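You operate a simulated robot arm through the tools that you are given. There is no shell and no other tool. Be economical: measure what you need, move in short steps, check, and stop when the job is done.

You are at the controls of a simulated robot arm. One attempt, no reset.

TASK
Put the filter from the top of the middle bench on the top of the side table. Then take the canister from the top of the middle bench and leave it on the shelf of the steel stand. Then take the carton from the end of the bench with the gear pump and leave it on the low table by the stand. Then take the can on the top of the right bench and put it away on the top of the drip rack. Then fetch the oil can from the top of the long bench and set it on the top of the tool cart. Then put the white block in the tray on the top of the long bench. Then put one of the blocks from the top of the long box on the orange plate there. The order counts. Set down upright: filter, canister, carton, can, oil can.
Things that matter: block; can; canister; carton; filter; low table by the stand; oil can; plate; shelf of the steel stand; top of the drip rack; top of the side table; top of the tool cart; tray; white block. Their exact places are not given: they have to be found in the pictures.

The check looks at the end state, three seconds after you hand in, the way a careful person would. Anything else that was tipped, shoved, dropped, spilled or broken makes it a failure.

THE ROBOT
A 7-joint arm with a two-finger parallel gripper on a trunk, on a base that drives. Base frame: it is fixed to the floor where the robot stands at the start and does not move with it; the origin is under the middle of the robot, x ahead of it, y to its left, z up; the surface under the hand at the start is at about z = 88. Lengths are in cm, angles in rad, forces in N, time in s.
With the tool pointing down near the work surface it reaches from about 42 to 90 cm from the robot's upright axis, wherever it stands. Its first joint turns from -0.297 to 2.199 rad. Places, roughly: block (4x7x4 cm) [320, 110, 60]; block (6x8x3 cm) [300, 130, 60]; can [700, 1150, 100]; canister [75, -25, 100]; carton [725, 1250, 100]; filter (6x6x12 cm) [70, 0, 90]; low table by the stand [680, 930, 70]; oil can [725, 200, 100]; plate (15x11x1 cm) [340, 120, 60]; shelf of the steel stand [250, -30, 30]; top of the drip rack [-410, 60, 90]; top of the side table [190, -130, 70]; top of the tool cart [730, 270, 100]; tray (36x19x5 cm) [700, -20, 90]; white block (6x5x9 cm) [720, 210, 90]. Payload 1.57 kg.
The TCP is the grasp point between the finger pads, 3 cm short of the fingertips. In the tool frame z runs along the fingers and y along their closing line. Largest opening 8 cm; finger width 1.7, thickness 1.2; the body of the gripper, 4 by 8.2 cm, starts 8 cm behind the TCP.
Orientation is that of the tool frame in the base frame, as a unit quaternion [w, x, y, z]. With the fingers straight down and closing along the base's y, the tool's x points along the base's -x, its y along +y and its z along -z.

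THE INTERFACE
- The arm moves only by the tool jog_arm. Its argument "targets" is a list of rows, each a list of 7 numbers: the shift along the base's x, y, z in cm, then the turn, a rotation vector about the base's x, y, z in rad, then the gripper command, from -1 (shut) to 1 (fully open), values between in proportion. In form: [[tx, ty, tz, ax, ay, az, hand], ...]. A call has 1 to 8 rows; each row is the pose to reach, as a shift and turn from the pose commanded when the call began. Each row takes 0.2 s and may step no farther than 5 cm and 0.15 rad from the row before; otherwise, or with a gripper value out of range, the whole call is refused. A pose out of reach is approached as far as the arm can. The call stops where the force on the tool passes 40 N (or 10 N more than at its start, if that is more) or the arm is blocked; 0.2 s more then pass. Each finger travels about 4.5 cm/s and halts on what it meets, pressing with about 41 N; the grip force reading is that of the motor and also rises with nothing between the fingers. The clock runs only during rows and for 0.2 s after the last one: add rows that repeat a pose to give the fingers time. It gives the time, the measured TCP pose, the force on the tool (base axes), the opening and the grip force at its end, in the units of the frame above (readings bear some noise), with the torque about the TCP (base axes, N m) and any sound that the robot's microphone picked up.
- Cameras (640 x 400 px; columns grow to the right, rows downward): "scene" is now at [0.86, -20.08, 130.2]; the picture's right is [0.30, -0.95, 0.00], its down [-0.29, -0.09, -0.95] and it looks along [0.91, 0.29, -0.31] (base axes); focal length 281 px, centre (320, 200). "wrist" rides on the gripper at [7.2, -0.7, -12.2] in the tool frame; the picture's right is [0.09, 1.00, 0.00], its down [-0.84, 0.08, -0.54] and it looks along [-0.54, 0.05, 0.84] (tool axes); focal length 238 px, centre (320, 200).
- snapshot(camera): a new picture of that camera. No time passes.
- lift_body(by): slides the trunk up (or, below 0, down) by that many cm; the arm and the scene camera ride with it, the base frame stays. It gives what a move gives, with no picture.
- steer(legs): drives the robot by 1 to 6 legs, each [ahead, left, turn to the left] in cm, cm and rad, along the robot's own axes; the way and the turn of a leg run together, so that a leg with both is an arc; at most 150 cm and 3.142 rad a leg. The arm and the cameras ride along, it lands a little off, and it stops where it bumps. It gives what a move gives.
- turn_head(pan, tilt): turns the head with the scene camera to pan (to the left, within 1.902 rad either way) and tilt (down, from -0.506 to 1.204), counted from straight ahead of the robot. It gives what a move gives.
- pixel_to_xyz(camera, pixels): for up to 12 pixels [column, row] of the newest picture of that camera ("zoom" is the newest enlarged one), the place [x, y, z] in the base frame of the surface seen there, good to about 0.2 cm. No time passes.
- close_up(camera, box): a new picture of the part [left, top, right, bottom] of that camera's present view, enlarged. No time passes.
- job_done(): hands the job in; it is judged then, once.

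Work in short steps. Measure before you move; look again where a grasp or a placing could have gone wrong, and mend it. You have 138 turns and 150 pictures in all, those below and enlarged ones among them. Open the gripper and draw the arm clear of the work before you hand the job in, unless the task says otherwise; then end with one line.

The tools are called after "Request:" as a command line: name --pt "numbers of a row" for each row, then --argument value for the rest, lists and objects as JSON in quotes. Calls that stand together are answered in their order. jog_arm: Moves the arm, as the interface text tells. Its arguments: {"type":"object","properties":{"targets":{"type":"array","items":{"type":"array","items":{"type":"number"}}}},"required":["targets"]} The other tools are called the same way: lift_body (by) slides the trunk up or down; steer (legs) drives the base; turn_head (pan, tilt) turns the head that bears the scene camera; snapshot (camera) takes a picture; pixel_to_xyz (camera, pixels) gives the place of the surface under pixels of a picture; close_up (camera, box) takes an enlarged picture of a part of a camera's view; job_done () hands the job in.

At the start:

```text
clock: 0.0
ee_pos: [58.28, 9.87, 119.69]
tcp_rot: [0.0, -0.001, 1.0, 0.0]
contact_force: [-0.3, -0.3, 0.2]
torque: [0.01, 0.0, 0.0]
grip_width: 8.0
finger_force: 0.1
trunk travel left (down, up): [-65.0, 14.0]
robot x, y, heading: [-0.1, -0.01, -0.005]
head pan, tilt: [0.305, 0.314]
```

scene: 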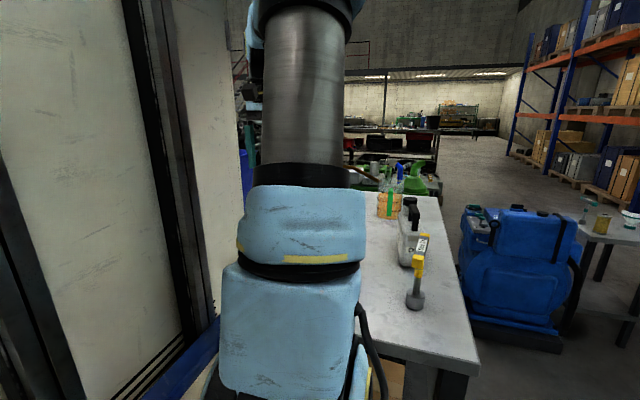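
wrist: 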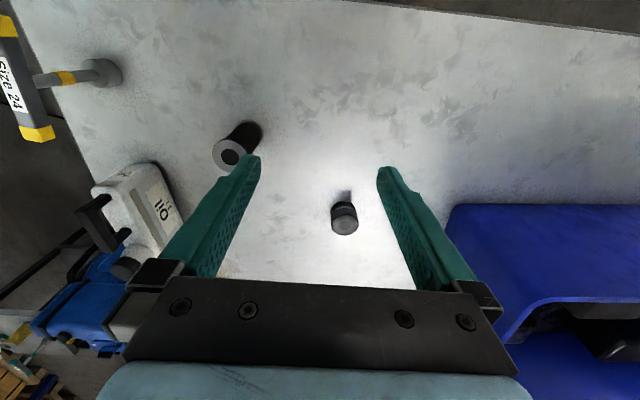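

The wrist picture shows dark cylinders at (235,150) and (343,215) and an OIL container at (140,215). I'll measure them and look closer.

Request:
pixel_to_xyz --camera "wrist" --pixels '[[228, 152], [245, 132], [343, 222], [343, 205], [150, 200], [105, 225], [125, 265], [100, 72], [300, 100], [480, 180], [560, 260], [350, 10]]'

Request:
close_up --camera "wrist" --box '[60, 80, 400, 290]'

Request:
turn_head --pan -0.6 --tilt 0.5

Request:
snapshot --camera "scene"

```text
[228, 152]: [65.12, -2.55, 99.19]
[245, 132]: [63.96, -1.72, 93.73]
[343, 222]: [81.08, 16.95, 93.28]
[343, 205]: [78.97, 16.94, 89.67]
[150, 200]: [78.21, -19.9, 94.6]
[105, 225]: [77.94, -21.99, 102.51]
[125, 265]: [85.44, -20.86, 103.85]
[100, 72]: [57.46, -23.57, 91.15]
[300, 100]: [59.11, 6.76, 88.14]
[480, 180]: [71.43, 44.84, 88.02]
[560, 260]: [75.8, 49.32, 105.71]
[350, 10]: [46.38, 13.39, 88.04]
```

```text
1.88 times, centred on (230, 185) of wrist
```

zoom: 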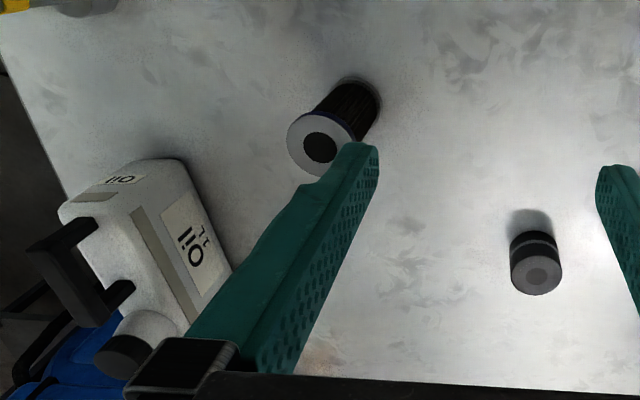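

```text
clock: 1.2
ee_pos: [58.41, 9.78, 119.76]
tcp_rot: [0.0, 0.001, 1.0, 0.0]
contact_force: [-0.3, -0.9, -1.1]
torque: [-0.02, 0.0, 0.01]
grip_width: 7.99
finger_force: 0.1
trunk travel left (down, up): [-65.0, 14.0]
robot x, y, heading: [0.49, -0.23, 0.0]
head pan, tilt: [-0.6, 0.499]
```

```text
146 pictures are left
```

scene: 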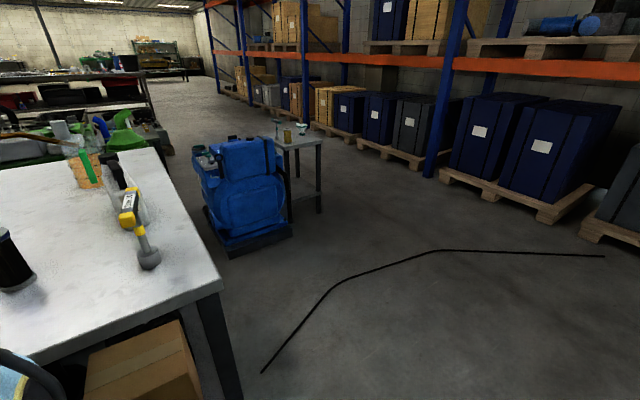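

Filter top ring is around zoom (320,147). I measure its rim.

Request:
pixel_to_xyz --camera "zoom" --pixels '[[290, 145], [300, 122], [318, 114], [300, 164], [320, 171], [340, 125], [320, 147], [346, 85], [370, 100]]'

Request:
close_up --camera "scene" --box '[160, 80, 380, 220]'

Request:
pixel_to_xyz --camera "scene" --pixels '[[265, 135], [320, 140], [290, 146], [295, 127], [300, 142], [287, 136], [302, 129], [260, 240], [290, 228], [220, 285]]'

```text
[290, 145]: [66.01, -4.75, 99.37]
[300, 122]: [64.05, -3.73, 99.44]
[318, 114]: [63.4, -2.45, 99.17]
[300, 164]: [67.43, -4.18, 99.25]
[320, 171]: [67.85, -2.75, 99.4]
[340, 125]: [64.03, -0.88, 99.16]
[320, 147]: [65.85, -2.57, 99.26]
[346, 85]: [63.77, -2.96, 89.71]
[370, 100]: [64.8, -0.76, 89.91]
```

```text
2.86 times, centred on (270, 150) of scene
```

zoom: 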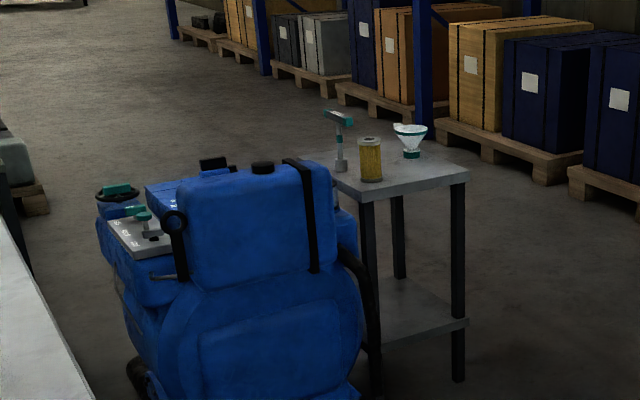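

```text
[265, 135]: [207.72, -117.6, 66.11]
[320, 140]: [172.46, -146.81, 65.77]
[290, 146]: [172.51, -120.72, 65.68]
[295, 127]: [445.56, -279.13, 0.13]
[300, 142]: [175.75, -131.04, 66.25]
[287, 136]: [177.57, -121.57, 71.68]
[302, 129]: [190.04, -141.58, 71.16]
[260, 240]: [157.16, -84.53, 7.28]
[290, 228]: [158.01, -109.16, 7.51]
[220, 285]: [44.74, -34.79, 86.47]
```

Filter centre is about (65.7,-2.6), top z 99.4. I move over it with the hand open and then check from the wrist.

Request:
jog_arm --pt "2.4 -4.1 0 0 0 0 1" --pt "4.8 -8.2 -1 0 0 0 1" --pt "7.3 -12.4 -3 0 0 0 1" --pt "7.3 -12.4 -8 0 0 0 1" --pt "7.3 -12.4 -13 0 0 0 1" --pt "7.3 -12.4 -13 0 0 0 1"

Request:
snapshot --camera "wrist"

```text
refused: row 3 steps farther than a row can; nothing moved
```

```text
144 pictures are left
```

wrist: 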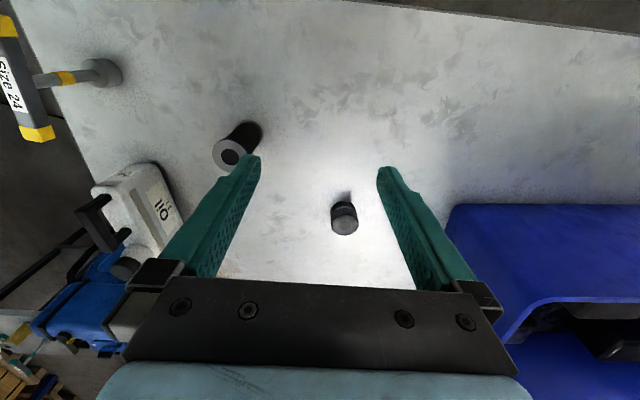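

Row step was too long; I resend with smaller steps.

Request:
jog_arm --pt "2.4 -4.1 0 0 0 0 1" --pt "4.8 -8.2 0 0 0 0 1" --pt "7.3 -12.4 0 0 0 0 1" --pt "7.3 -12.4 -4.5 0 0 0 1" --pt "7.3 -12.4 -9 0 0 0 1" --pt "7.3 -12.4 -13 0 0 0 1" --pt "7.3 -12.4 -13 0 0 0 1"

Request:
snapshot --camera "wrist"

```text
clock: 2.8
ee_pos: [65.6, -2.45, 106.87]
tcp_rot: [0.0, 0.0, 1.0, 0.0]
contact_force: [0.0, -0.8, 0.2]
torque: [0.01, -0.03, 0.01]
grip_width: 8.01
finger_force: 0.1
trunk travel left (down, up): [-65.0, 14.0]
robot x, y, heading: [0.13, 0.3, 0.002]
head pan, tilt: [-0.6, 0.499]
```

```text
143 pictures are left
```

wrist: 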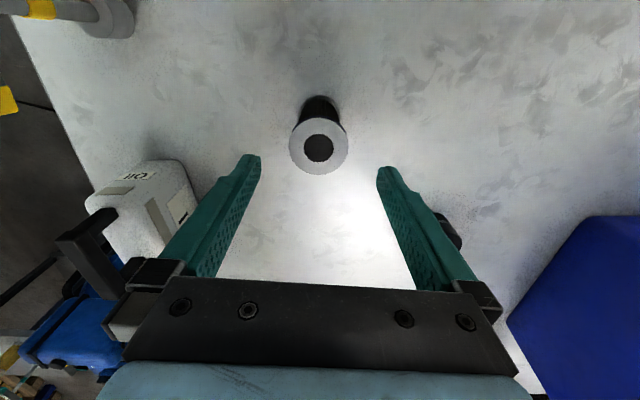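

The filter is centred between the fingers; I descend to z≈94.5 and close.

Request:
jog_arm --pt "0 0 -4.5 0 0 0 1" --pt "0 0 -9 0 0 0 1" --pt "0 0 -12.4 0 0 0 1" --pt "0 0 -12.4 0 0 0 1" --pt "0 0 -12.4 0 0 0 -1" --pt "0 0 -12.4 0 0 0 -1" --pt "0 0 -12.4 0 0 0 -1" --pt "0 0 -12.4 0 0 0 -1"

Request:
jog_arm --pt "0 0 4.5 0 0 0 -1" --pt "0 0 9 0 0 0 -1" --pt "0 0 13.5 0 0 0 -1" --pt "0 0 18 0 0 0 -1" --pt "0 0 22 0 0 0 -1" --pt "0 0 22 0 0 0 -1"

Request:
snapshot --camera "wrist"

```text
clock: 4.6
ee_pos: [65.64, -2.46, 94.38]
tcp_rot: [0.001, 0.0, 1.0, 0.001]
contact_force: [-0.4, 0.6, -1.0]
torque: [-0.04, 0.01, -0.01]
grip_width: 5.11
finger_force: 35.1
trunk travel left (down, up): [-65.0, 14.0]
robot x, y, heading: [0.2, -0.02, 0.005]
head pan, tilt: [-0.6, 0.499]
```

```text
clock: 6.0
ee_pos: [65.63, -2.4, 116.32]
tcp_rot: [0.0, 0.0, 1.0, 0.0]
contact_force: [0.6, -0.3, -1.5]
torque: [0.0, 0.01, -0.02]
grip_width: 5.07
finger_force: 41.2
trunk travel left (down, up): [-65.0, 14.0]
robot x, y, heading: [-0.15, -0.21, 0.001]
head pan, tilt: [-0.6, 0.499]
```

```text
142 pictures are left
```

wrist: 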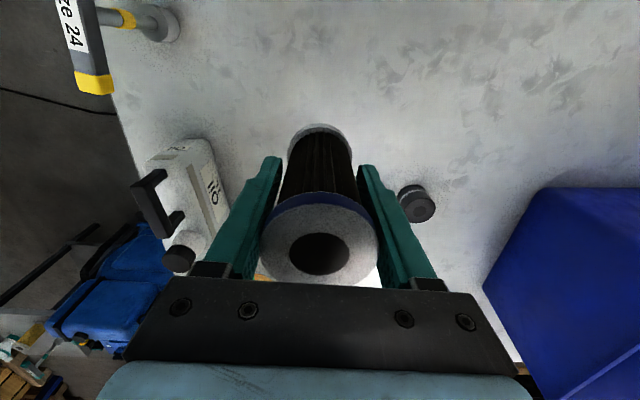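

Filter held (5.1 cm). Before driving I look to the right and check floor for obstacles, including the black line on the floor.

Request:
pixel_to_xyz --camera "scene" --pixels '[[263, 371], [330, 290], [440, 250], [600, 255], [350, 280], [205, 230], [290, 240], [316, 210], [286, 222]]'

Request:
turn_head --pan -1.5 --tilt 0.5

Request:
snapshot --camera "scene"

```text
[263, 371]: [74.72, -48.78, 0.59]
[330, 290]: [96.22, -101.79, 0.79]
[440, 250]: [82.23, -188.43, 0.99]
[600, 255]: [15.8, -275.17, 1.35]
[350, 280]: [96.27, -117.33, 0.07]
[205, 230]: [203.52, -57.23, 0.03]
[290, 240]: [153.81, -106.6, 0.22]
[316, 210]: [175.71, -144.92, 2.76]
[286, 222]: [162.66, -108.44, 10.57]
```

```text
clock: 7.2
ee_pos: [65.59, -2.49, 116.31]
tcp_rot: [0.0, -0.001, 1.0, 0.0]
contact_force: [-0.4, -0.2, -1.6]
torque: [-0.01, 0.02, 0.01]
grip_width: 5.08
finger_force: 40.8
trunk travel left (down, up): [-65.0, 14.0]
robot x, y, heading: [-0.4, 0.13, 0.003]
head pan, tilt: [-1.499, 0.499]
```

```text
141 pictures are left
```

scene: 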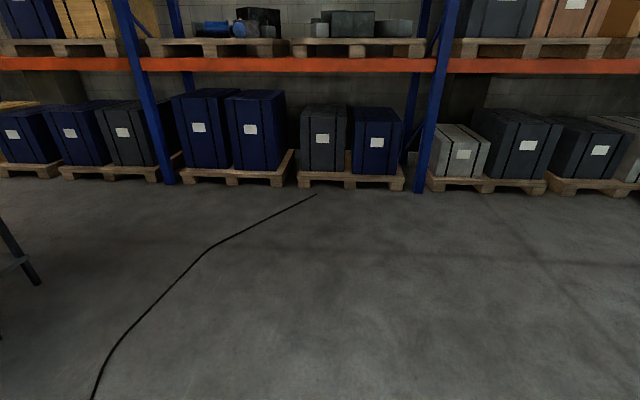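

The cable runs between the bench and the pallets. I look left and behind for a way around.

Request:
turn_head --pan 1.2 --tilt 0.45

Request:
snapshot --camera "scene"

Request:
turn_head --pan -0.75 --tilt 1.0

Request:
snapshot --camera "scene"

```text
clock: 9.6
ee_pos: [65.52, -2.42, 116.33]
tcp_rot: [0.0, 0.0, 1.0, 0.001]
contact_force: [0.1, 0.1, -2.5]
torque: [-0.03, -0.01, -0.01]
grip_width: 5.05
finger_force: 41.6
trunk travel left (down, up): [-65.0, 14.0]
robot x, y, heading: [0.27, -0.25, 0.001]
head pan, tilt: [1.201, 0.45]
```

```text
140 pictures are left
```

scene: 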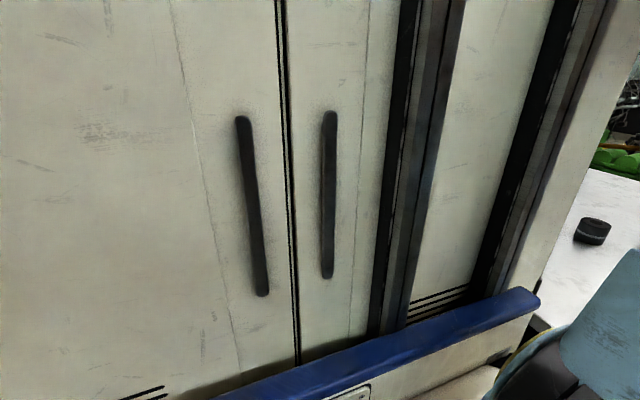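

```text
clock: 11.5
ee_pos: [65.53, -2.53, 116.31]
tcp_rot: [0.0, 0.0, 1.0, 0.0]
contact_force: [1.2, -0.6, -1.7]
torque: [0.0, -0.01, 0.01]
grip_width: 5.07
finger_force: 40.6
trunk travel left (down, up): [-65.0, 14.0]
robot x, y, heading: [-0.04, -0.06, -0.003]
head pan, tilt: [-0.75, 1.0]
```

```text
139 pictures are left
```

scene: 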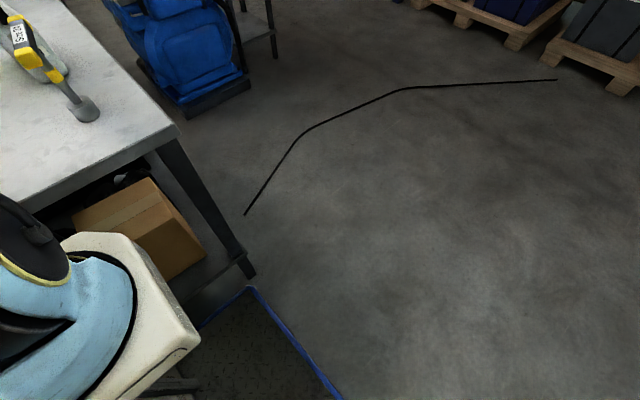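

I measure my base's visible corner for its footprint, then strafe right to line up with the side table (arm high, clear of the bench things).

Request:
pixel_to_xyz --camera "scene" --pixels '[[185, 350], [190, 330], [120, 260], [245, 213], [150, 390], [248, 275]]'

Request:
steer --legs '[[0, -135, 0]]'

Request:
turn_head --pan 0.2 --tilt 0.45

Request:
snapshot --camera "scene"

```text
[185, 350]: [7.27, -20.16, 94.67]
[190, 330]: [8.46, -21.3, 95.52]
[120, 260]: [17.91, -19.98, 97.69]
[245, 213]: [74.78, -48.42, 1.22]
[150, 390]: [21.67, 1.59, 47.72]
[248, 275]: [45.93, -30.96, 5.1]
```

```text
clock: 18.2
ee_pos: [65.96, -136.62, 116.26]
tcp_rot: [0.0, -0.003, 1.0, 0.0]
contact_force: [-0.2, -0.1, -2.3]
torque: [0.0, 0.02, -0.01]
grip_width: 5.1
finger_force: 41.2
trunk travel left (down, up): [-65.0, 14.0]
robot x, y, heading: [0.22, -134.54, 0.008]
head pan, tilt: [-0.75, 1.0]
```

```text
clock: 19.5
ee_pos: [65.95, -136.59, 116.34]
tcp_rot: [0.0, -0.002, 1.0, 0.001]
contact_force: [-0.1, 0.6, -1.7]
torque: [0.03, -0.03, 0.0]
grip_width: 5.08
finger_force: 40.6
trunk travel left (down, up): [-65.0, 14.0]
robot x, y, heading: [0.29, -134.24, 0.006]
head pan, tilt: [0.201, 0.45]
```

```text
138 pictures are left
```

scene: 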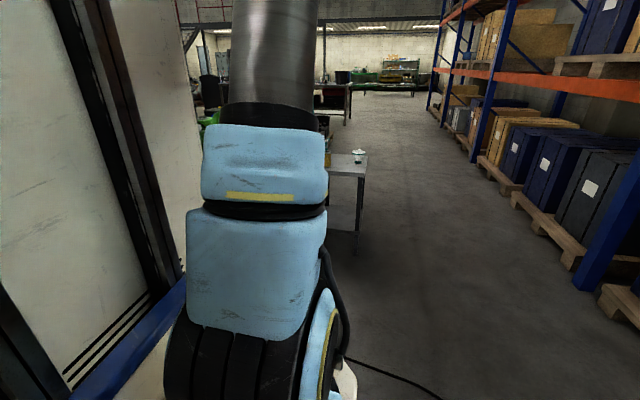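

A white panel still shows at the left after the move, so it may be part of the robot. I measure it and the table.

Request:
pixel_to_xyz --camera "scene" --pixels '[[20, 100], [120, 100], [150, 240], [30, 370], [170, 330], [360, 156], [362, 175], [335, 175], [350, 160], [400, 375], [350, 360], [345, 385]]'

Request:
turn_head --pan -0.3 --tilt 0.6

Request:
snapshot --camera "scene"

Request:
snapshot --camera "wrist"

```text
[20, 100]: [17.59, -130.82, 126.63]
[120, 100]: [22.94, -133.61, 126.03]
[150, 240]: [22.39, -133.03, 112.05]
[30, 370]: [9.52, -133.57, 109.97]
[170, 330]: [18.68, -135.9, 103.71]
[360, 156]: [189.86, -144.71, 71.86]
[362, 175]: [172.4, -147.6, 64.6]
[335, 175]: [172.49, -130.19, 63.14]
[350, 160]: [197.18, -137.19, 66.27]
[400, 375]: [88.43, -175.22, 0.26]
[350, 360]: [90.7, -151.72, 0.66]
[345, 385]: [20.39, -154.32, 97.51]
```

```text
clock: 20.4
ee_pos: [65.96, -136.5, 116.41]
tcp_rot: [-0.001, -0.002, 1.0, 0.0]
contact_force: [-0.1, -0.3, -2.3]
torque: [-0.01, 0.01, 0.0]
grip_width: 5.09
finger_force: 40.6
trunk travel left (down, up): [-65.0, 14.0]
robot x, y, heading: [0.5, -134.41, 0.006]
head pan, tilt: [-0.3, 0.6]
```

```text
137 pictures are left
```

scene: 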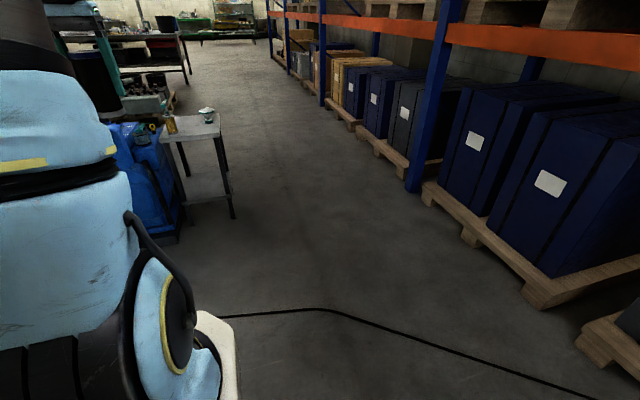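

```text
136 pictures are left
```

wrist: 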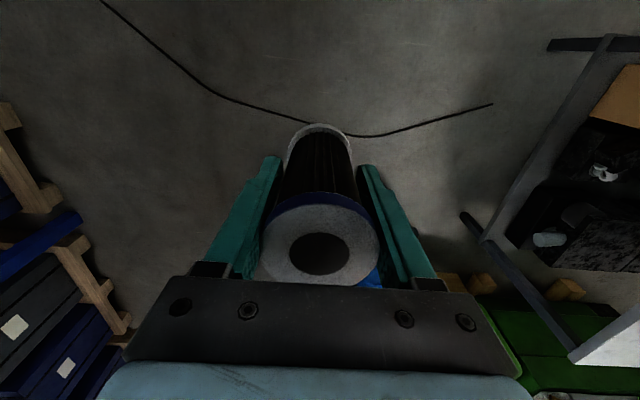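

The panel is the robot's own column. Table near edge x≈172, right edge y≈-148, top z≈66; free spot near (178,-136). I drive ahead 98 cm across the cable line.

Request:
steer --legs '[[98, 0, 0]]'

Request:
snapshot --camera "wrist"

Request:
turn_head --pan -0.25 --tilt 0.7

Request:
snapshot --camera "scene"

```text
clock: 25.5
ee_pos: [164.05, -135.83, 116.33]
tcp_rot: [0.0, -0.004, 1.0, 0.0]
contact_force: [1.0, -0.3, -2.2]
torque: [0.01, 0.01, -0.03]
grip_width: 5.1
finger_force: 41.2
trunk travel left (down, up): [-65.0, 14.0]
robot x, y, heading: [98.37, -133.5, 0.008]
head pan, tilt: [-0.3, 0.6]
```

```text
135 pictures are left
```

wrist: 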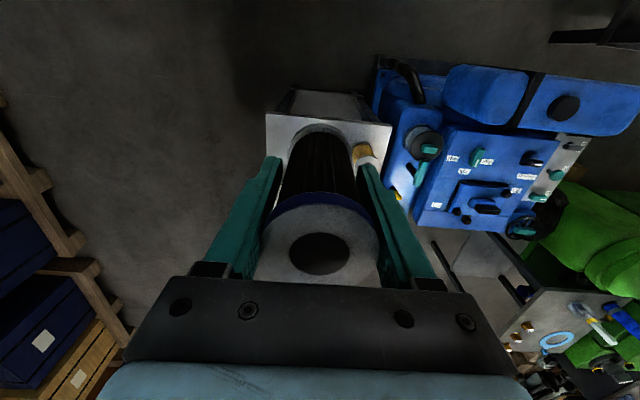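

```text
clock: 26.2
ee_pos: [164.09, -135.9, 116.28]
tcp_rot: [0.0, -0.004, 1.0, 0.0]
contact_force: [-0.2, 0.0, -2.8]
torque: [-0.02, 0.02, 0.01]
grip_width: 5.06
finger_force: 40.7
trunk travel left (down, up): [-65.0, 14.0]
robot x, y, heading: [98.49, -133.68, 0.006]
head pan, tilt: [-0.25, 0.7]
```

```text
134 pictures are left
```

scene: 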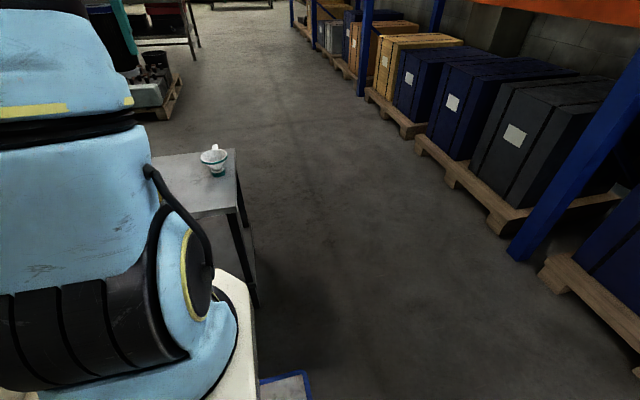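

Crossed without trouble. I measure the table edges, funnel, and the blue-rimmed thing at (300,375), which seems to ride with me.

Request:
pixel_to_xyz --camera "scene" --pixels '[[303, 373], [262, 381], [234, 151], [237, 205], [200, 210], [165, 160], [218, 174], [202, 158], [225, 157], [180, 185]]'

Request:
pixel_to_xyz --camera "wrist" --pixels '[[268, 116], [390, 125], [275, 150], [365, 150], [385, 145], [362, 160]]'

```text
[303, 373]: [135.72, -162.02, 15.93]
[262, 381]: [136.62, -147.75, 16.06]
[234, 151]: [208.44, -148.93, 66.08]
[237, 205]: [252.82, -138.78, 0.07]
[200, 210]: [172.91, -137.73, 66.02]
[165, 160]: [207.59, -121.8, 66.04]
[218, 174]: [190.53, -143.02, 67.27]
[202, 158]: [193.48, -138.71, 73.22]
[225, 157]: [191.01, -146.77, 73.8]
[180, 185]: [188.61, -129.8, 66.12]
```

```text
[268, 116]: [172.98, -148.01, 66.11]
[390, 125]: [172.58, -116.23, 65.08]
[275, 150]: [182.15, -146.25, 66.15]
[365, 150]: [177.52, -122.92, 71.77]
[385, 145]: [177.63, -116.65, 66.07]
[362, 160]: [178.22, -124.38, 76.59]
```

Place target (178.3,-137), clear of the yellow can (178,-122) and funnel (191,-143). Move forward above it, then lower the trunk 38.

Request:
jog_arm --pt "4.7 -0.4 0 0 0 0 -1" --pt "9.4 -0.8 0 0 0 0 -1" --pt "14.2 -1.2 0 0 0 0 -1" --pt "14.2 -1.2 0 0 0 0 -1"

Request:
lift_body --by -38

Request:
snapshot --camera "scene"

Request:
snapshot --camera "wrist"

```text
clock: 27.2
ee_pos: [178.19, -137.11, 116.36]
tcp_rot: [0.001, -0.003, 1.0, 0.0]
contact_force: [0.1, -0.6, -2.2]
torque: [0.0, -0.01, 0.0]
grip_width: 5.08
finger_force: 40.5
trunk travel left (down, up): [-65.0, 14.0]
robot x, y, heading: [98.55, -133.96, 0.005]
head pan, tilt: [-0.25, 0.7]
```

```text
clock: 30.8
ee_pos: [178.02, -136.96, 78.4]
tcp_rot: [0.001, -0.003, 1.0, 0.0]
contact_force: [0.0, -0.5, -1.8]
torque: [0.0, 0.0, 0.02]
grip_width: 5.07
finger_force: 41.3
trunk travel left (down, up): [-27.0, 52.0]
robot x, y, heading: [98.28, -133.84, 0.007]
head pan, tilt: [-0.25, 0.7]
```

```text
133 pictures are left
```

scene: 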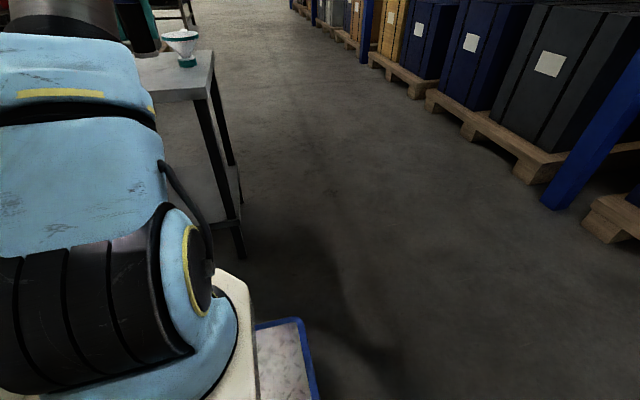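

```text
132 pictures are left
```

wrist: 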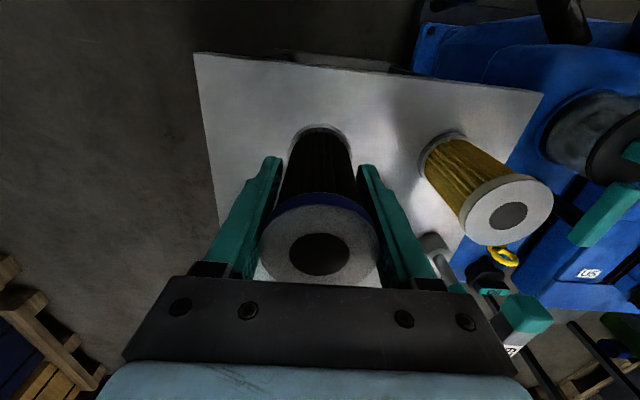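

The filter is over the table with space around. Lower about 5.8 cm gently, open, and rise.

Request:
jog_arm --pt "0 0 -3 0 0 0 -1" --pt "0 0 -5 0 0 0 -1" --pt "0 0 -5.5 0 0 0 -1" --pt "0 0 -5.9 0 0 0 -1" --pt "0 0 -5.9 0 0 0 -1"

```text
clock: 32.0
ee_pos: [178.2, -136.88, 72.28]
tcp_rot: [0.001, -0.003, 1.0, 0.0]
contact_force: [0.3, -0.4, -1.8]
torque: [-0.01, -0.01, 0.0]
grip_width: 5.09
finger_force: 40.8
trunk travel left (down, up): [-27.0, 52.0]
robot x, y, heading: [99.07, -133.41, 0.006]
head pan, tilt: [-0.25, 0.7]
```

No contact yet (Fz still −1.8); lower a bit more in tiny steps.

Request:
jog_arm --pt "0 0 -0.2 0 0 0 -1" --pt "0 0 -0.4 0 0 0 -1" --pt "0 0 -0.4 0 0 0 -1"

```text
clock: 32.8
ee_pos: [178.22, -136.97, 72.35]
tcp_rot: [0.001, -0.003, 1.0, 0.0]
contact_force: [0.0, -0.9, 18.5]
torque: [-0.06, 0.37, 0.0]
grip_width: 5.05
finger_force: 41.4
trunk travel left (down, up): [-27.0, 52.0]
robot x, y, heading: [98.65, -133.98, 0.01]
head pan, tilt: [-0.25, 0.7]
```

Contact is made; release and rise.

Request:
jog_arm --pt "0 0 0.2 0 0 0 0.2" --pt "0 0 0.2 0 0 0 1" --pt "0 0 0.2 0 0 0 1" --pt "0 0 4 0 0 0 1" --pt "0 0 8 0 0 0 1" --pt "0 0 12.5 0 0 0 1" --pt "0 0 17 0 0 0 1" --pt "0 0 21.5 0 0 0 1"

Request:
lift_body --by 38

Request:
snapshot --camera "wrist"

```text
clock: 34.6
ee_pos: [178.07, -137.13, 88.06]
tcp_rot: [0.001, -0.003, 1.0, 0.0]
contact_force: [-0.4, 0.3, 0.5]
torque: [-0.01, -0.02, -0.01]
grip_width: 8.01
finger_force: 0.0
out of reach, approached as far as the arm can: row 7, 8
trunk travel left (down, up): [-27.0, 52.0]
robot x, y, heading: [98.16, -134.01, 0.004]
head pan, tilt: [-0.25, 0.7]
```

```text
clock: 38.3
ee_pos: [178.05, -137.08, 126.03]
tcp_rot: [0.0, -0.003, 1.0, 0.0]
contact_force: [1.4, -0.4, 0.2]
torque: [0.01, 0.0, 0.0]
grip_width: 8.0
finger_force: 0.0
trunk travel left (down, up): [-65.0, 14.0]
robot x, y, heading: [98.47, -134.07, 0.006]
head pan, tilt: [-0.25, 0.7]
```

```text
131 pictures are left
```

wrist: 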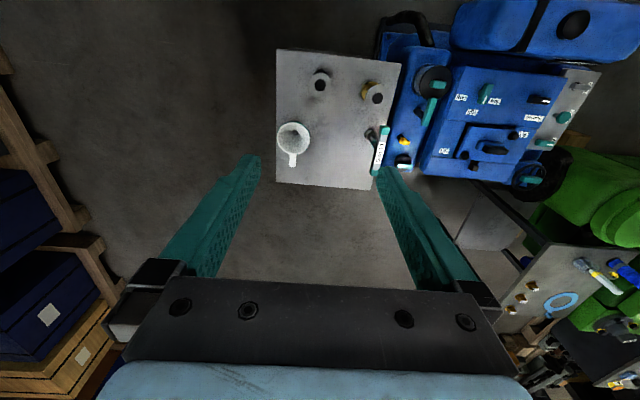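

Filter stands upright. Now I look toward the steel stand near (250,-30).

Request:
turn_head --pan 0.75 --tilt 0.5

Request:
snapshot --camera "scene"

Request:
close_up --camera "wrist" --box '[400, 140, 640, 400]'

```text
clock: 39.6
ee_pos: [178.14, -137.06, 125.95]
tcp_rot: [0.0, -0.004, 1.0, 0.0]
contact_force: [0.6, 0.5, -0.1]
torque: [0.02, -0.01, -0.01]
grip_width: 8.0
finger_force: 0.0
trunk travel left (down, up): [-65.0, 14.0]
robot x, y, heading: [98.03, -134.17, 0.002]
head pan, tilt: [0.75, 0.499]
```

```text
130 pictures are left
```

scene: 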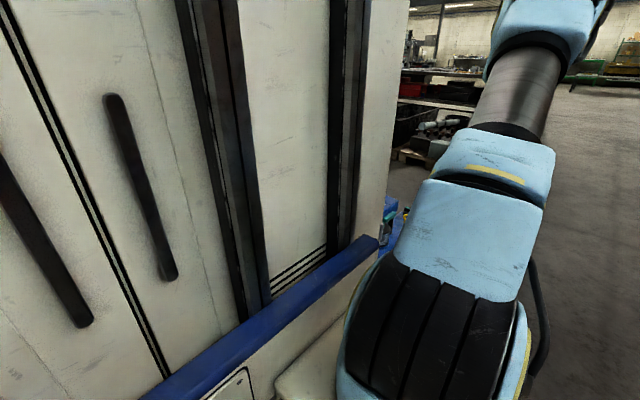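

```text
1.54 times, centred on (520, 270) of wrist
```

zoom: 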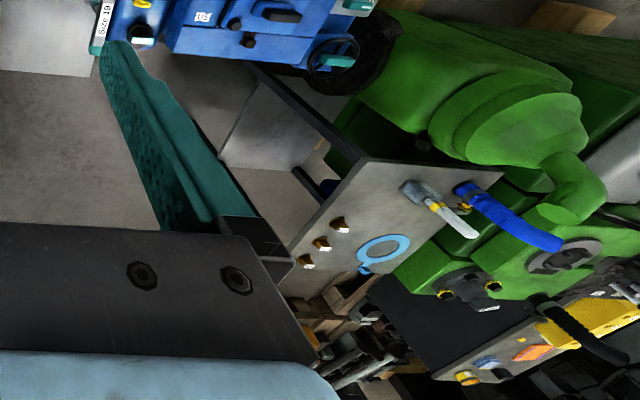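

I measure the stand top and the lower shelf seen in the zoom at (270,130).

Request:
pixel_to_xyz --camera "zoom" --pixels '[[265, 130], [235, 150], [300, 160], [275, 85], [360, 165], [495, 178], [290, 285], [350, 210], [320, 195], [400, 255], [300, 245]]'

Request:
turn_head --pan 0.35 --tilt 0.4

Request:
snapshot --camera "scene"

```text
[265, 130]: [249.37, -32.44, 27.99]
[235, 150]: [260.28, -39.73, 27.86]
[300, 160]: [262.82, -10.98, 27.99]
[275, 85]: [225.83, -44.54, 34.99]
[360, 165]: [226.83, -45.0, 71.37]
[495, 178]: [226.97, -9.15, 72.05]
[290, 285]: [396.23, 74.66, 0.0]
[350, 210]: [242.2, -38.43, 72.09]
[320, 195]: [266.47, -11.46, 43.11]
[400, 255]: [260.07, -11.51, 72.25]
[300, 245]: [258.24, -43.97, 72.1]
```

```text
clock: 40.4
ee_pos: [178.08, -137.19, 126.01]
tcp_rot: [0.0, -0.004, 1.0, 0.0]
contact_force: [-0.5, 0.0, 0.4]
torque: [0.0, 0.02, 0.02]
grip_width: 8.02
finger_force: 0.1
trunk travel left (down, up): [-65.0, 14.0]
robot x, y, heading: [98.59, -133.43, 0.009]
head pan, tilt: [0.351, 0.4]
```

```text
128 pictures are left
```

scene: 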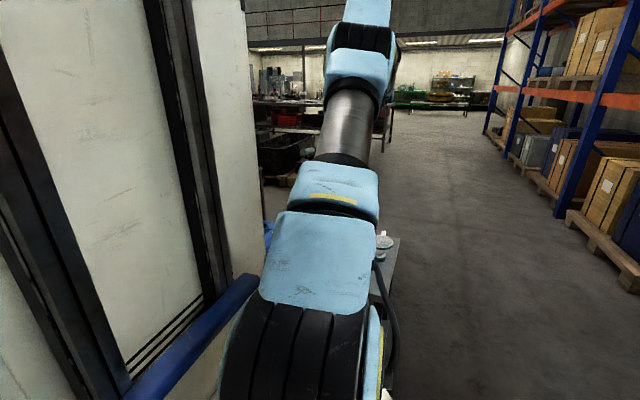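

Stand: top z 72, shelf z 28, x 227–267, y −45…−9. Now back to the bench for the canister.

Request:
steer --legs '[[-98, 0, 0], [0, 112, 0]]'

Request:
snapshot --camera "wrist"

Request:
turn_head --pan -0.2 --tilt 0.5

Request:
snapshot --camera "scene"

```text
clock: 50.9
ee_pos: [78.23, -26.19, 126.03]
tcp_rot: [0.0, -0.007, 1.0, 0.0]
contact_force: [0.1, -0.3, -0.4]
torque: [0.01, -0.03, -0.04]
grip_width: 8.02
finger_force: 0.0
trunk travel left (down, up): [-65.0, 14.0]
robot x, y, heading: [-1.13, -23.45, 0.019]
head pan, tilt: [0.351, 0.4]
```

```text
127 pictures are left
```

wrist: 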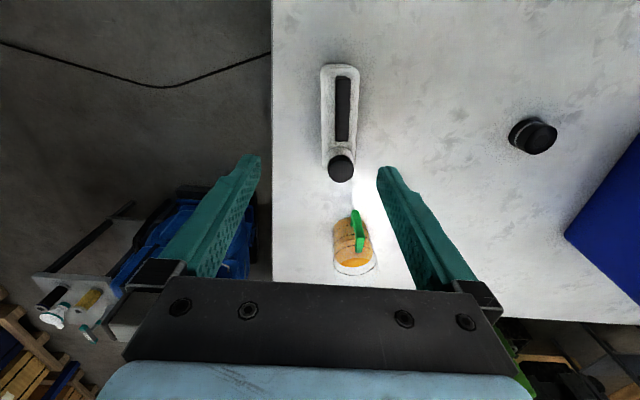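

```text
clock: 51.8
ee_pos: [78.25, -26.35, 126.01]
tcp_rot: [0.001, -0.007, 1.0, -0.001]
contact_force: [0.2, -0.1, 0.0]
torque: [-0.03, 0.01, -0.03]
grip_width: 7.99
finger_force: 0.0
trunk travel left (down, up): [-65.0, 14.0]
robot x, y, heading: [-1.26, -23.19, 0.017]
head pan, tilt: [-0.201, 0.499]
```

```text
126 pictures are left
```

scene: 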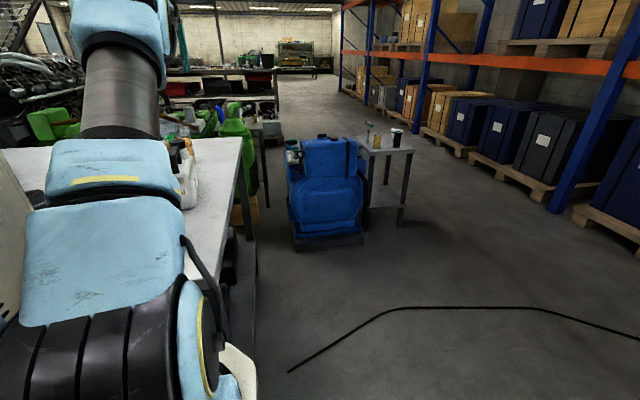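

The canister (340,120) runs along x, cap at far end. I zoom and measure.

Request:
close_up --camera "wrist" --box '[260, 40, 420, 200]'

Request:
pixel_to_xyz --camera "wrist" --pixels '[[322, 72], [357, 72], [323, 150], [358, 150], [340, 66], [343, 80], [343, 135], [340, 165], [335, 182], [326, 110], [354, 110], [352, 225]]'

```text
2.50 times, centred on (340, 120) of wrist
```

zoom: 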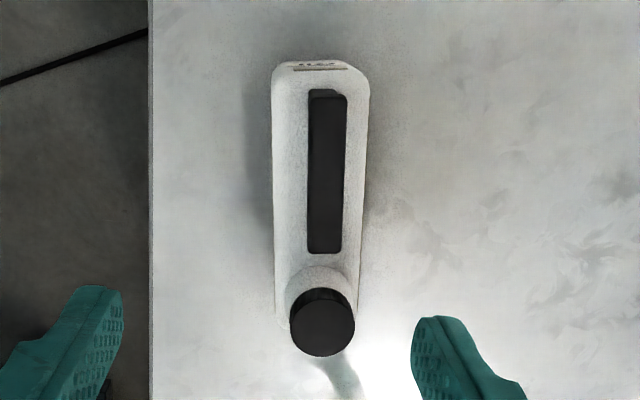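

```text
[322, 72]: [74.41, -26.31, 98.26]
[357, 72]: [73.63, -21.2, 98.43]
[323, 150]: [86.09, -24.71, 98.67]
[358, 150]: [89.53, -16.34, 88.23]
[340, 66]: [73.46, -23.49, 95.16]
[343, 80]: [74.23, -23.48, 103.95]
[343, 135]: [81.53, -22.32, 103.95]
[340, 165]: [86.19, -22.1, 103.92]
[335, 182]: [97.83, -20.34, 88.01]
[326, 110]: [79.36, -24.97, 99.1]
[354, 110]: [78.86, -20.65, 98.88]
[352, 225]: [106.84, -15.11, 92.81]
```

Canister: body x 72.5–88, thickness ~6 in y (−26.5…−20.5), shoulder z 99, handle to z 104. I retract the arm 20 cm to see the T-handle tool that stands nearer at about (57,−24).

Request:
jog_arm --pt "-5 0 0 0 0 0 1" --pt "-10 0 0 0 0 0 1" --pt "-15 0 0 0 0 0 1" --pt "-20 0 0 0 0 0 1" --pt "-20 0 0 0 0 0 1"

Request:
snapshot --camera "wrist"

Request:
snapshot --camera "scene"

```text
clock: 53.0
ee_pos: [58.3, -26.21, 125.98]
tcp_rot: [0.0, -0.005, 1.0, 0.001]
contact_force: [-0.5, -0.4, 0.2]
torque: [0.01, 0.02, -0.03]
grip_width: 7.99
finger_force: 0.1
trunk travel left (down, up): [-65.0, 14.0]
robot x, y, heading: [-1.14, -23.14, 0.012]
head pan, tilt: [-0.201, 0.499]
```

```text
124 pictures are left
```

wrist: 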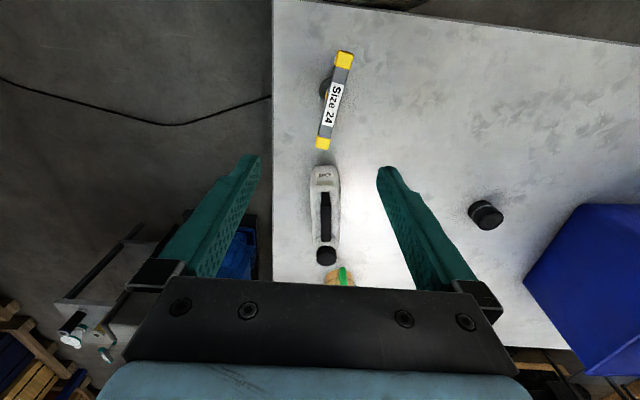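

```text
123 pictures are left
```

scene: 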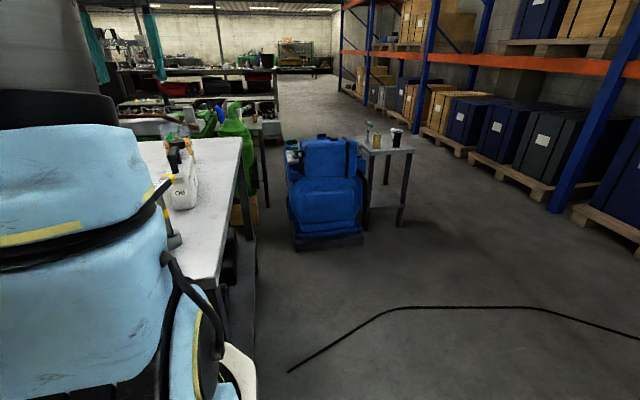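

Measure the T-tool bar ends and the handle geometry.

Request:
pixel_to_xyz --camera "wrist" --pixels '[[345, 55], [322, 143], [334, 100], [324, 88], [323, 170], [326, 200], [326, 240], [326, 255], [312, 200], [339, 200], [336, 245], [314, 182]]'

Request:
close_up --camera "scene" --box '[120, 130, 240, 250]'

```text
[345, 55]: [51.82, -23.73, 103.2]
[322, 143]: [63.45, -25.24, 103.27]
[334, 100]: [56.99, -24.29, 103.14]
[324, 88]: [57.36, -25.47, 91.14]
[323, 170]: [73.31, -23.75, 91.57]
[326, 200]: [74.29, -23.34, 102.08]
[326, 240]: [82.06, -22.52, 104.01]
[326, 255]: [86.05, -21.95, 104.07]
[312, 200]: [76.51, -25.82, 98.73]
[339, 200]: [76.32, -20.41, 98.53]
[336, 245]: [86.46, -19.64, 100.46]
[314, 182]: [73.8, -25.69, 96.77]
```

```text
3.33 times, centred on (180, 190) of scene
```

zoom: 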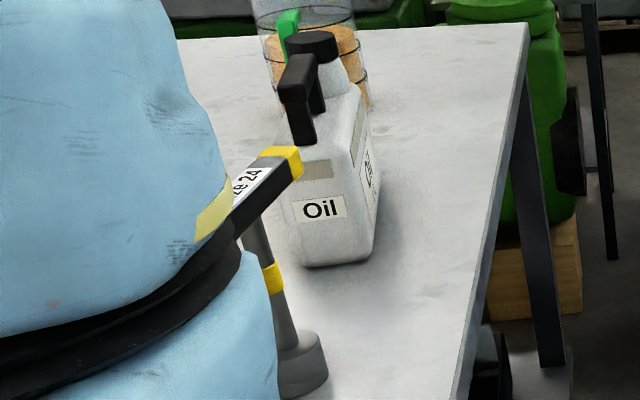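

The T bar (x 52–64, z 103) blocks a tilted approach, so I'll first lift the canister straight up (tool down), set it on the free spot where the filter was, then regrasp tilted for the shelf. Move above it with yaw +0.12.

Request:
jog_arm --pt "4.9 0.8 0 0 0 0.03 1" --pt "9.8 1.6 0 0 0 0.06 1" --pt "14.7 2.4 0 0 0 0.09 1" --pt "19.5 3.1 0 0 0 0.12 1" --pt "21.2 3.35 -4 0 0 0.12 1" --pt "21.2 3.35 -8.9 0 0 0.12 1" --pt "21.2 3.35 -13.8 0 0 0.12 1" --pt "21.2 3.35 -17 0 0 0.12 1"

Request:
snapshot --camera "wrist"

```text
clock: 54.8
ee_pos: [79.51, -22.89, 108.71]
tcp_rot: [0.001, -0.067, 0.998, 0.0]
contact_force: [-0.3, 0.3, 0.0]
torque: [-0.02, -0.05, -0.01]
grip_width: 7.98
finger_force: 0.0
trunk travel left (down, up): [-65.0, 14.0]
robot x, y, heading: [-1.17, -23.68, 0.013]
head pan, tilt: [-0.201, 0.499]
```

```text
121 pictures are left
```

wrist: 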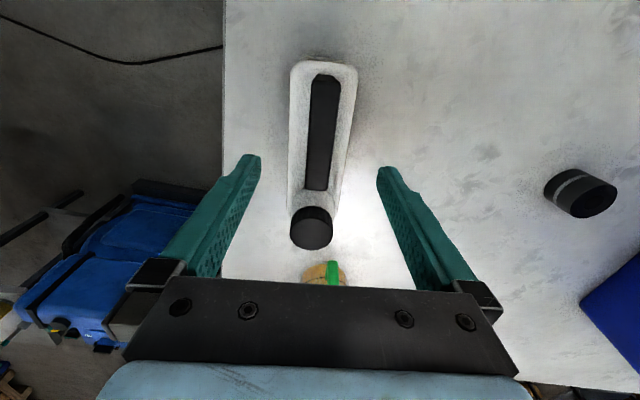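

Aligned. Descend to z 96.8 and close.

Request:
jog_arm --pt "0 0 -4 0 0 0 1" --pt "0 0 -8 0 0 0 1" --pt "0 0 -12 0 0 0 1" --pt "0 0 -12 0 0 0 1" --pt "0 0 -12 0 0 0 -1" --pt "0 0 -12 0 0 0 -1" --pt "0 0 -12 0 0 0 -1" --pt "0 0 -12 0 0 0 -1"

Request:
jog_arm --pt "0 0 4 0 0 0 -1" --pt "0 0 8.5 0 0 0 -1" --pt "0 0 13 0 0 0 -1" --pt "0 0 17.5 0 0 0 -1" --pt "0 0 22 0 0 0 -1" --pt "0 0 22 0 0 0 -1"

Request:
snapshot --camera "wrist"

```text
clock: 56.6
ee_pos: [79.5, -22.98, 96.83]
tcp_rot: [-0.001, -0.066, 0.998, 0.0]
contact_force: [-1.0, -2.1, 0.8]
torque: [-0.04, -0.44, -0.23]
grip_width: 6.0
finger_force: 39.4
trunk travel left (down, up): [-65.0, 14.0]
robot x, y, heading: [-1.27, -23.46, 0.011]
head pan, tilt: [-0.201, 0.499]
```

```text
clock: 58.0
ee_pos: [79.56, -22.91, 119.01]
tcp_rot: [0.0, -0.066, 0.998, 0.0]
contact_force: [-0.2, -0.8, -9.7]
torque: [-0.05, 0.2, 0.02]
grip_width: 5.99
finger_force: 41.4
trunk travel left (down, up): [-65.0, 14.0]
robot x, y, heading: [-1.47, -23.21, 0.012]
head pan, tilt: [-0.201, 0.499]
```

```text
120 pictures are left
```

wrist: 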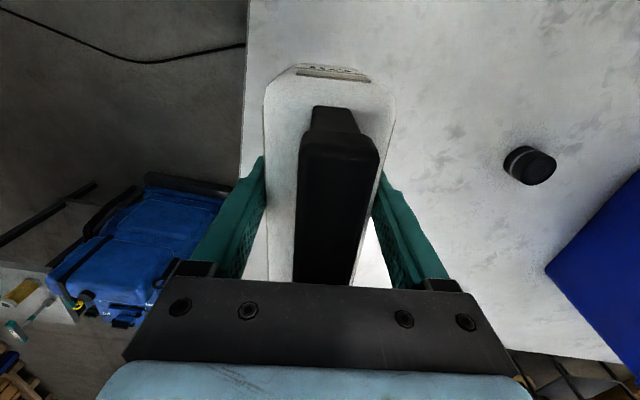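

Held firmly (~1 kg). I carry it to the free spot at (68,0), yaw back to 0, and set it down.

Request:
jog_arm --pt "-2 4.4 0 0 0 -0.03 -1" --pt "-4 8.8 0 0 0 -0.06 -1" --pt "-6 13.2 0 0 0 -0.09 -1" --pt "-8 17.6 0 0 0 -0.12 -1" --pt "-10 21.5 0 0 0 -0.12 -1" --pt "-11.5 22.9 -4 0 0 -0.12 -1" --pt "-11.5 22.9 -8.5 0 0 -0.12 -1" --pt "-11.5 22.9 -8.5 0 0 -0.12 -1"

Request:
jog_arm --pt "0 0 -4.5 0 0 0 -1" --pt "0 0 -9 0 0 0 -1" --pt "0 0 -12.5 0 0 0 -1" --pt "0 0 -13.3 0 0 0 -1" --pt "0 0 -13.7 0 0 0 -1" --pt "0 0 -13.7 0 0 0 -1"

```text
clock: 59.8
ee_pos: [67.99, 0.04, 110.41]
tcp_rot: [0.0, -0.006, 1.0, 0.0]
contact_force: [0.3, -0.5, -8.7]
torque: [0.0, 0.25, -0.02]
grip_width: 5.99
finger_force: 41.1
trunk travel left (down, up): [-65.0, 14.0]
robot x, y, heading: [-1.55, -23.46, 0.016]
head pan, tilt: [-0.201, 0.499]
```

```text
clock: 61.2
ee_pos: [67.94, -0.03, 96.93]
tcp_rot: [0.001, -0.005, 1.0, 0.002]
contact_force: [2.1, -0.1, 11.6]
torque: [-0.58, 1.27, 0.03]
grip_width: 5.98
finger_force: 40.6
trunk travel left (down, up): [-65.0, 14.0]
robot x, y, heading: [-1.21, -23.38, 0.013]
head pan, tilt: [-0.201, 0.499]
```

Contact. Release and rise straight up, then strafe the base left 22 cm so that the arm is squarely behind the canister.

Request:
jog_arm --pt "0 0 0.1 0 0 0 0.4" --pt "0 0 0.1 0 0 0 1" --pt "0 0 0.1 0 0 0 1" --pt "0 0 4.5 0 0 0 1" --pt "0 0 9 0 0 0 1" --pt "0 0 13.5 0 0 0 1" --pt "0 0 18 0 0 0 1" --pt "0 0 22 0 0 0 1"

Request:
steer --legs '[[0, 22, 0]]'

Request:
snapshot --camera "wrist"

```text
clock: 63.0
ee_pos: [68.08, -0.03, 118.78]
tcp_rot: [0.0, -0.006, 1.0, 0.0]
contact_force: [0.2, -0.9, -0.3]
torque: [0.03, 0.01, 0.0]
grip_width: 8.02
finger_force: 0.2
trunk travel left (down, up): [-65.0, 14.0]
robot x, y, heading: [-1.42, -23.14, 0.013]
head pan, tilt: [-0.201, 0.499]
```

```text
clock: 64.7
ee_pos: [67.72, 21.77, 118.77]
tcp_rot: [0.0, -0.005, 1.0, 0.0]
contact_force: [0.4, 0.1, 0.6]
torque: [-0.03, 0.0, -0.02]
grip_width: 7.98
finger_force: 0.1
trunk travel left (down, up): [-65.0, 14.0]
robot x, y, heading: [-1.71, -1.83, 0.009]
head pan, tilt: [-0.201, 0.499]
```

```text
119 pictures are left
```

wrist: 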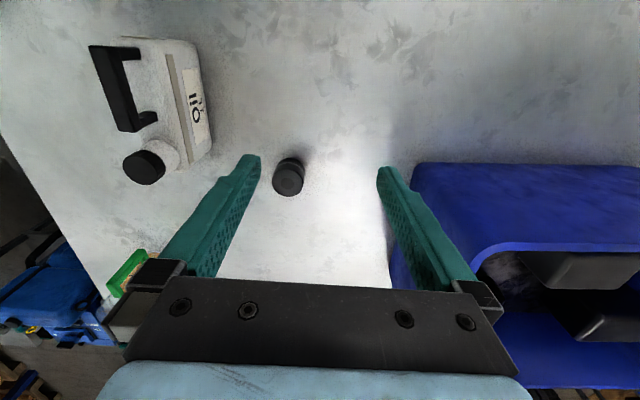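

Canister stands upright. Now swing the tool in behind it with 1.05 rad tilt (pointing forward-down).

Request:
jog_arm --pt "-2.5 -3.1 0 0 -0.15 0 1" --pt "-5 -6.2 0 0 -0.3 0 1" --pt "-7.5 -9.3 0 0 -0.45 0 1" --pt "-10 -12.4 0 0 -0.6 0 1" --pt "-12.5 -15.5 0 0 -0.75 0 1" --pt "-15 -18.6 -1 0 -0.9 0 1" --pt "-17 -21.7 -3 0 -1.05 0 1" --pt "-17 -21.7 -3 0 -1.05 0 1"

Request:
snapshot --camera "wrist"

```text
clock: 66.5
ee_pos: [51.32, -1.75, 115.94]
tcp_rot: [0.502, 0.014, 0.865, -0.003]
contact_force: [-0.6, -0.6, -0.2]
torque: [0.0, 0.03, -0.01]
grip_width: 8.0
finger_force: 0.0
trunk travel left (down, up): [-65.0, 14.0]
robot x, y, heading: [-1.42, -1.61, 0.012]
head pan, tilt: [-0.201, 0.499]
```

```text
118 pictures are left
```

wrist: 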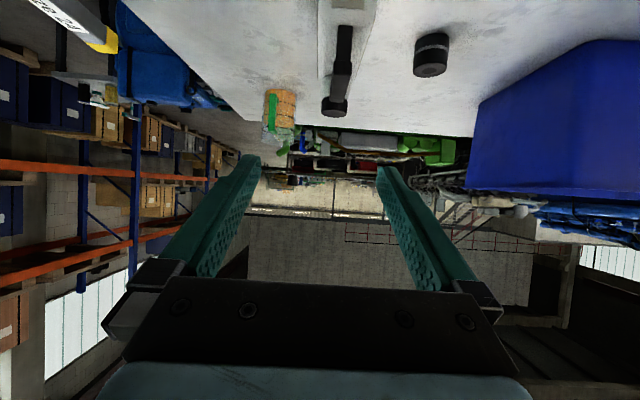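

Measure handle and cap in this view to fix the y-line.

Request:
pixel_to_xyz --camera "wrist" --pixels '[[350, 5], [343, 40], [338, 70], [335, 100], [322, 55], [371, 40], [335, 12], [365, 12]]'

```text
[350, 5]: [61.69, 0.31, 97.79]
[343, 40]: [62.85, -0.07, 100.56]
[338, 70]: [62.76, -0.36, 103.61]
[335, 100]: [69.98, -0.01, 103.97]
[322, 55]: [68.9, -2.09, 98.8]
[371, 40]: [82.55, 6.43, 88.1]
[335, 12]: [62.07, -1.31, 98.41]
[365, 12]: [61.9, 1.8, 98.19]
```

Centre line y≈0, front face x≈61.5. Descend behind it, then advance along the tool axis to (66.6,0,94).

Request:
jog_arm --pt "0.5 1.8 -4.5 0 0 0 1" --pt "1 1.8 -9 0 0 0 1" --pt "1.4 1.8 -13.9 0 0 0 1" --pt "5.5 1.8 -16.3 0 0 0 1" --pt "9.5 1.8 -18.6 0 0 0 1" --pt "13.5 1.8 -20.9 0 0 0 1" --pt "13.5 1.8 -20.9 0 0 0 1"

Request:
snapshot --camera "wrist"

```text
clock: 67.4
ee_pos: [59.17, -3.52, 102.35]
tcp_rot: [0.503, 0.067, 0.859, -0.061]
contact_force: [0.6, -0.2, -0.6]
torque: [0.02, -0.01, 0.01]
grip_width: 8.01
finger_force: 0.0
out of reach, approached as far as the arm can: row 1, 2, 3, 4
trunk travel left (down, up): [-65.0, 14.0]
robot x, y, heading: [-1.67, -1.36, 0.015]
head pan, tilt: [-0.201, 0.499]
stopped in row 4: the arm was blocked; the commanded pose is now the measured one
```

```text
117 pictures are left
```

wrist: 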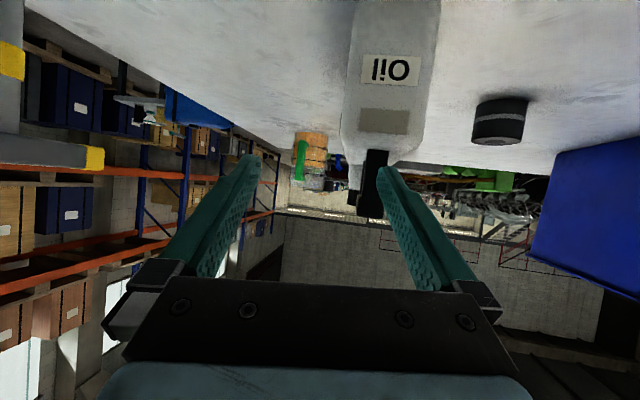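

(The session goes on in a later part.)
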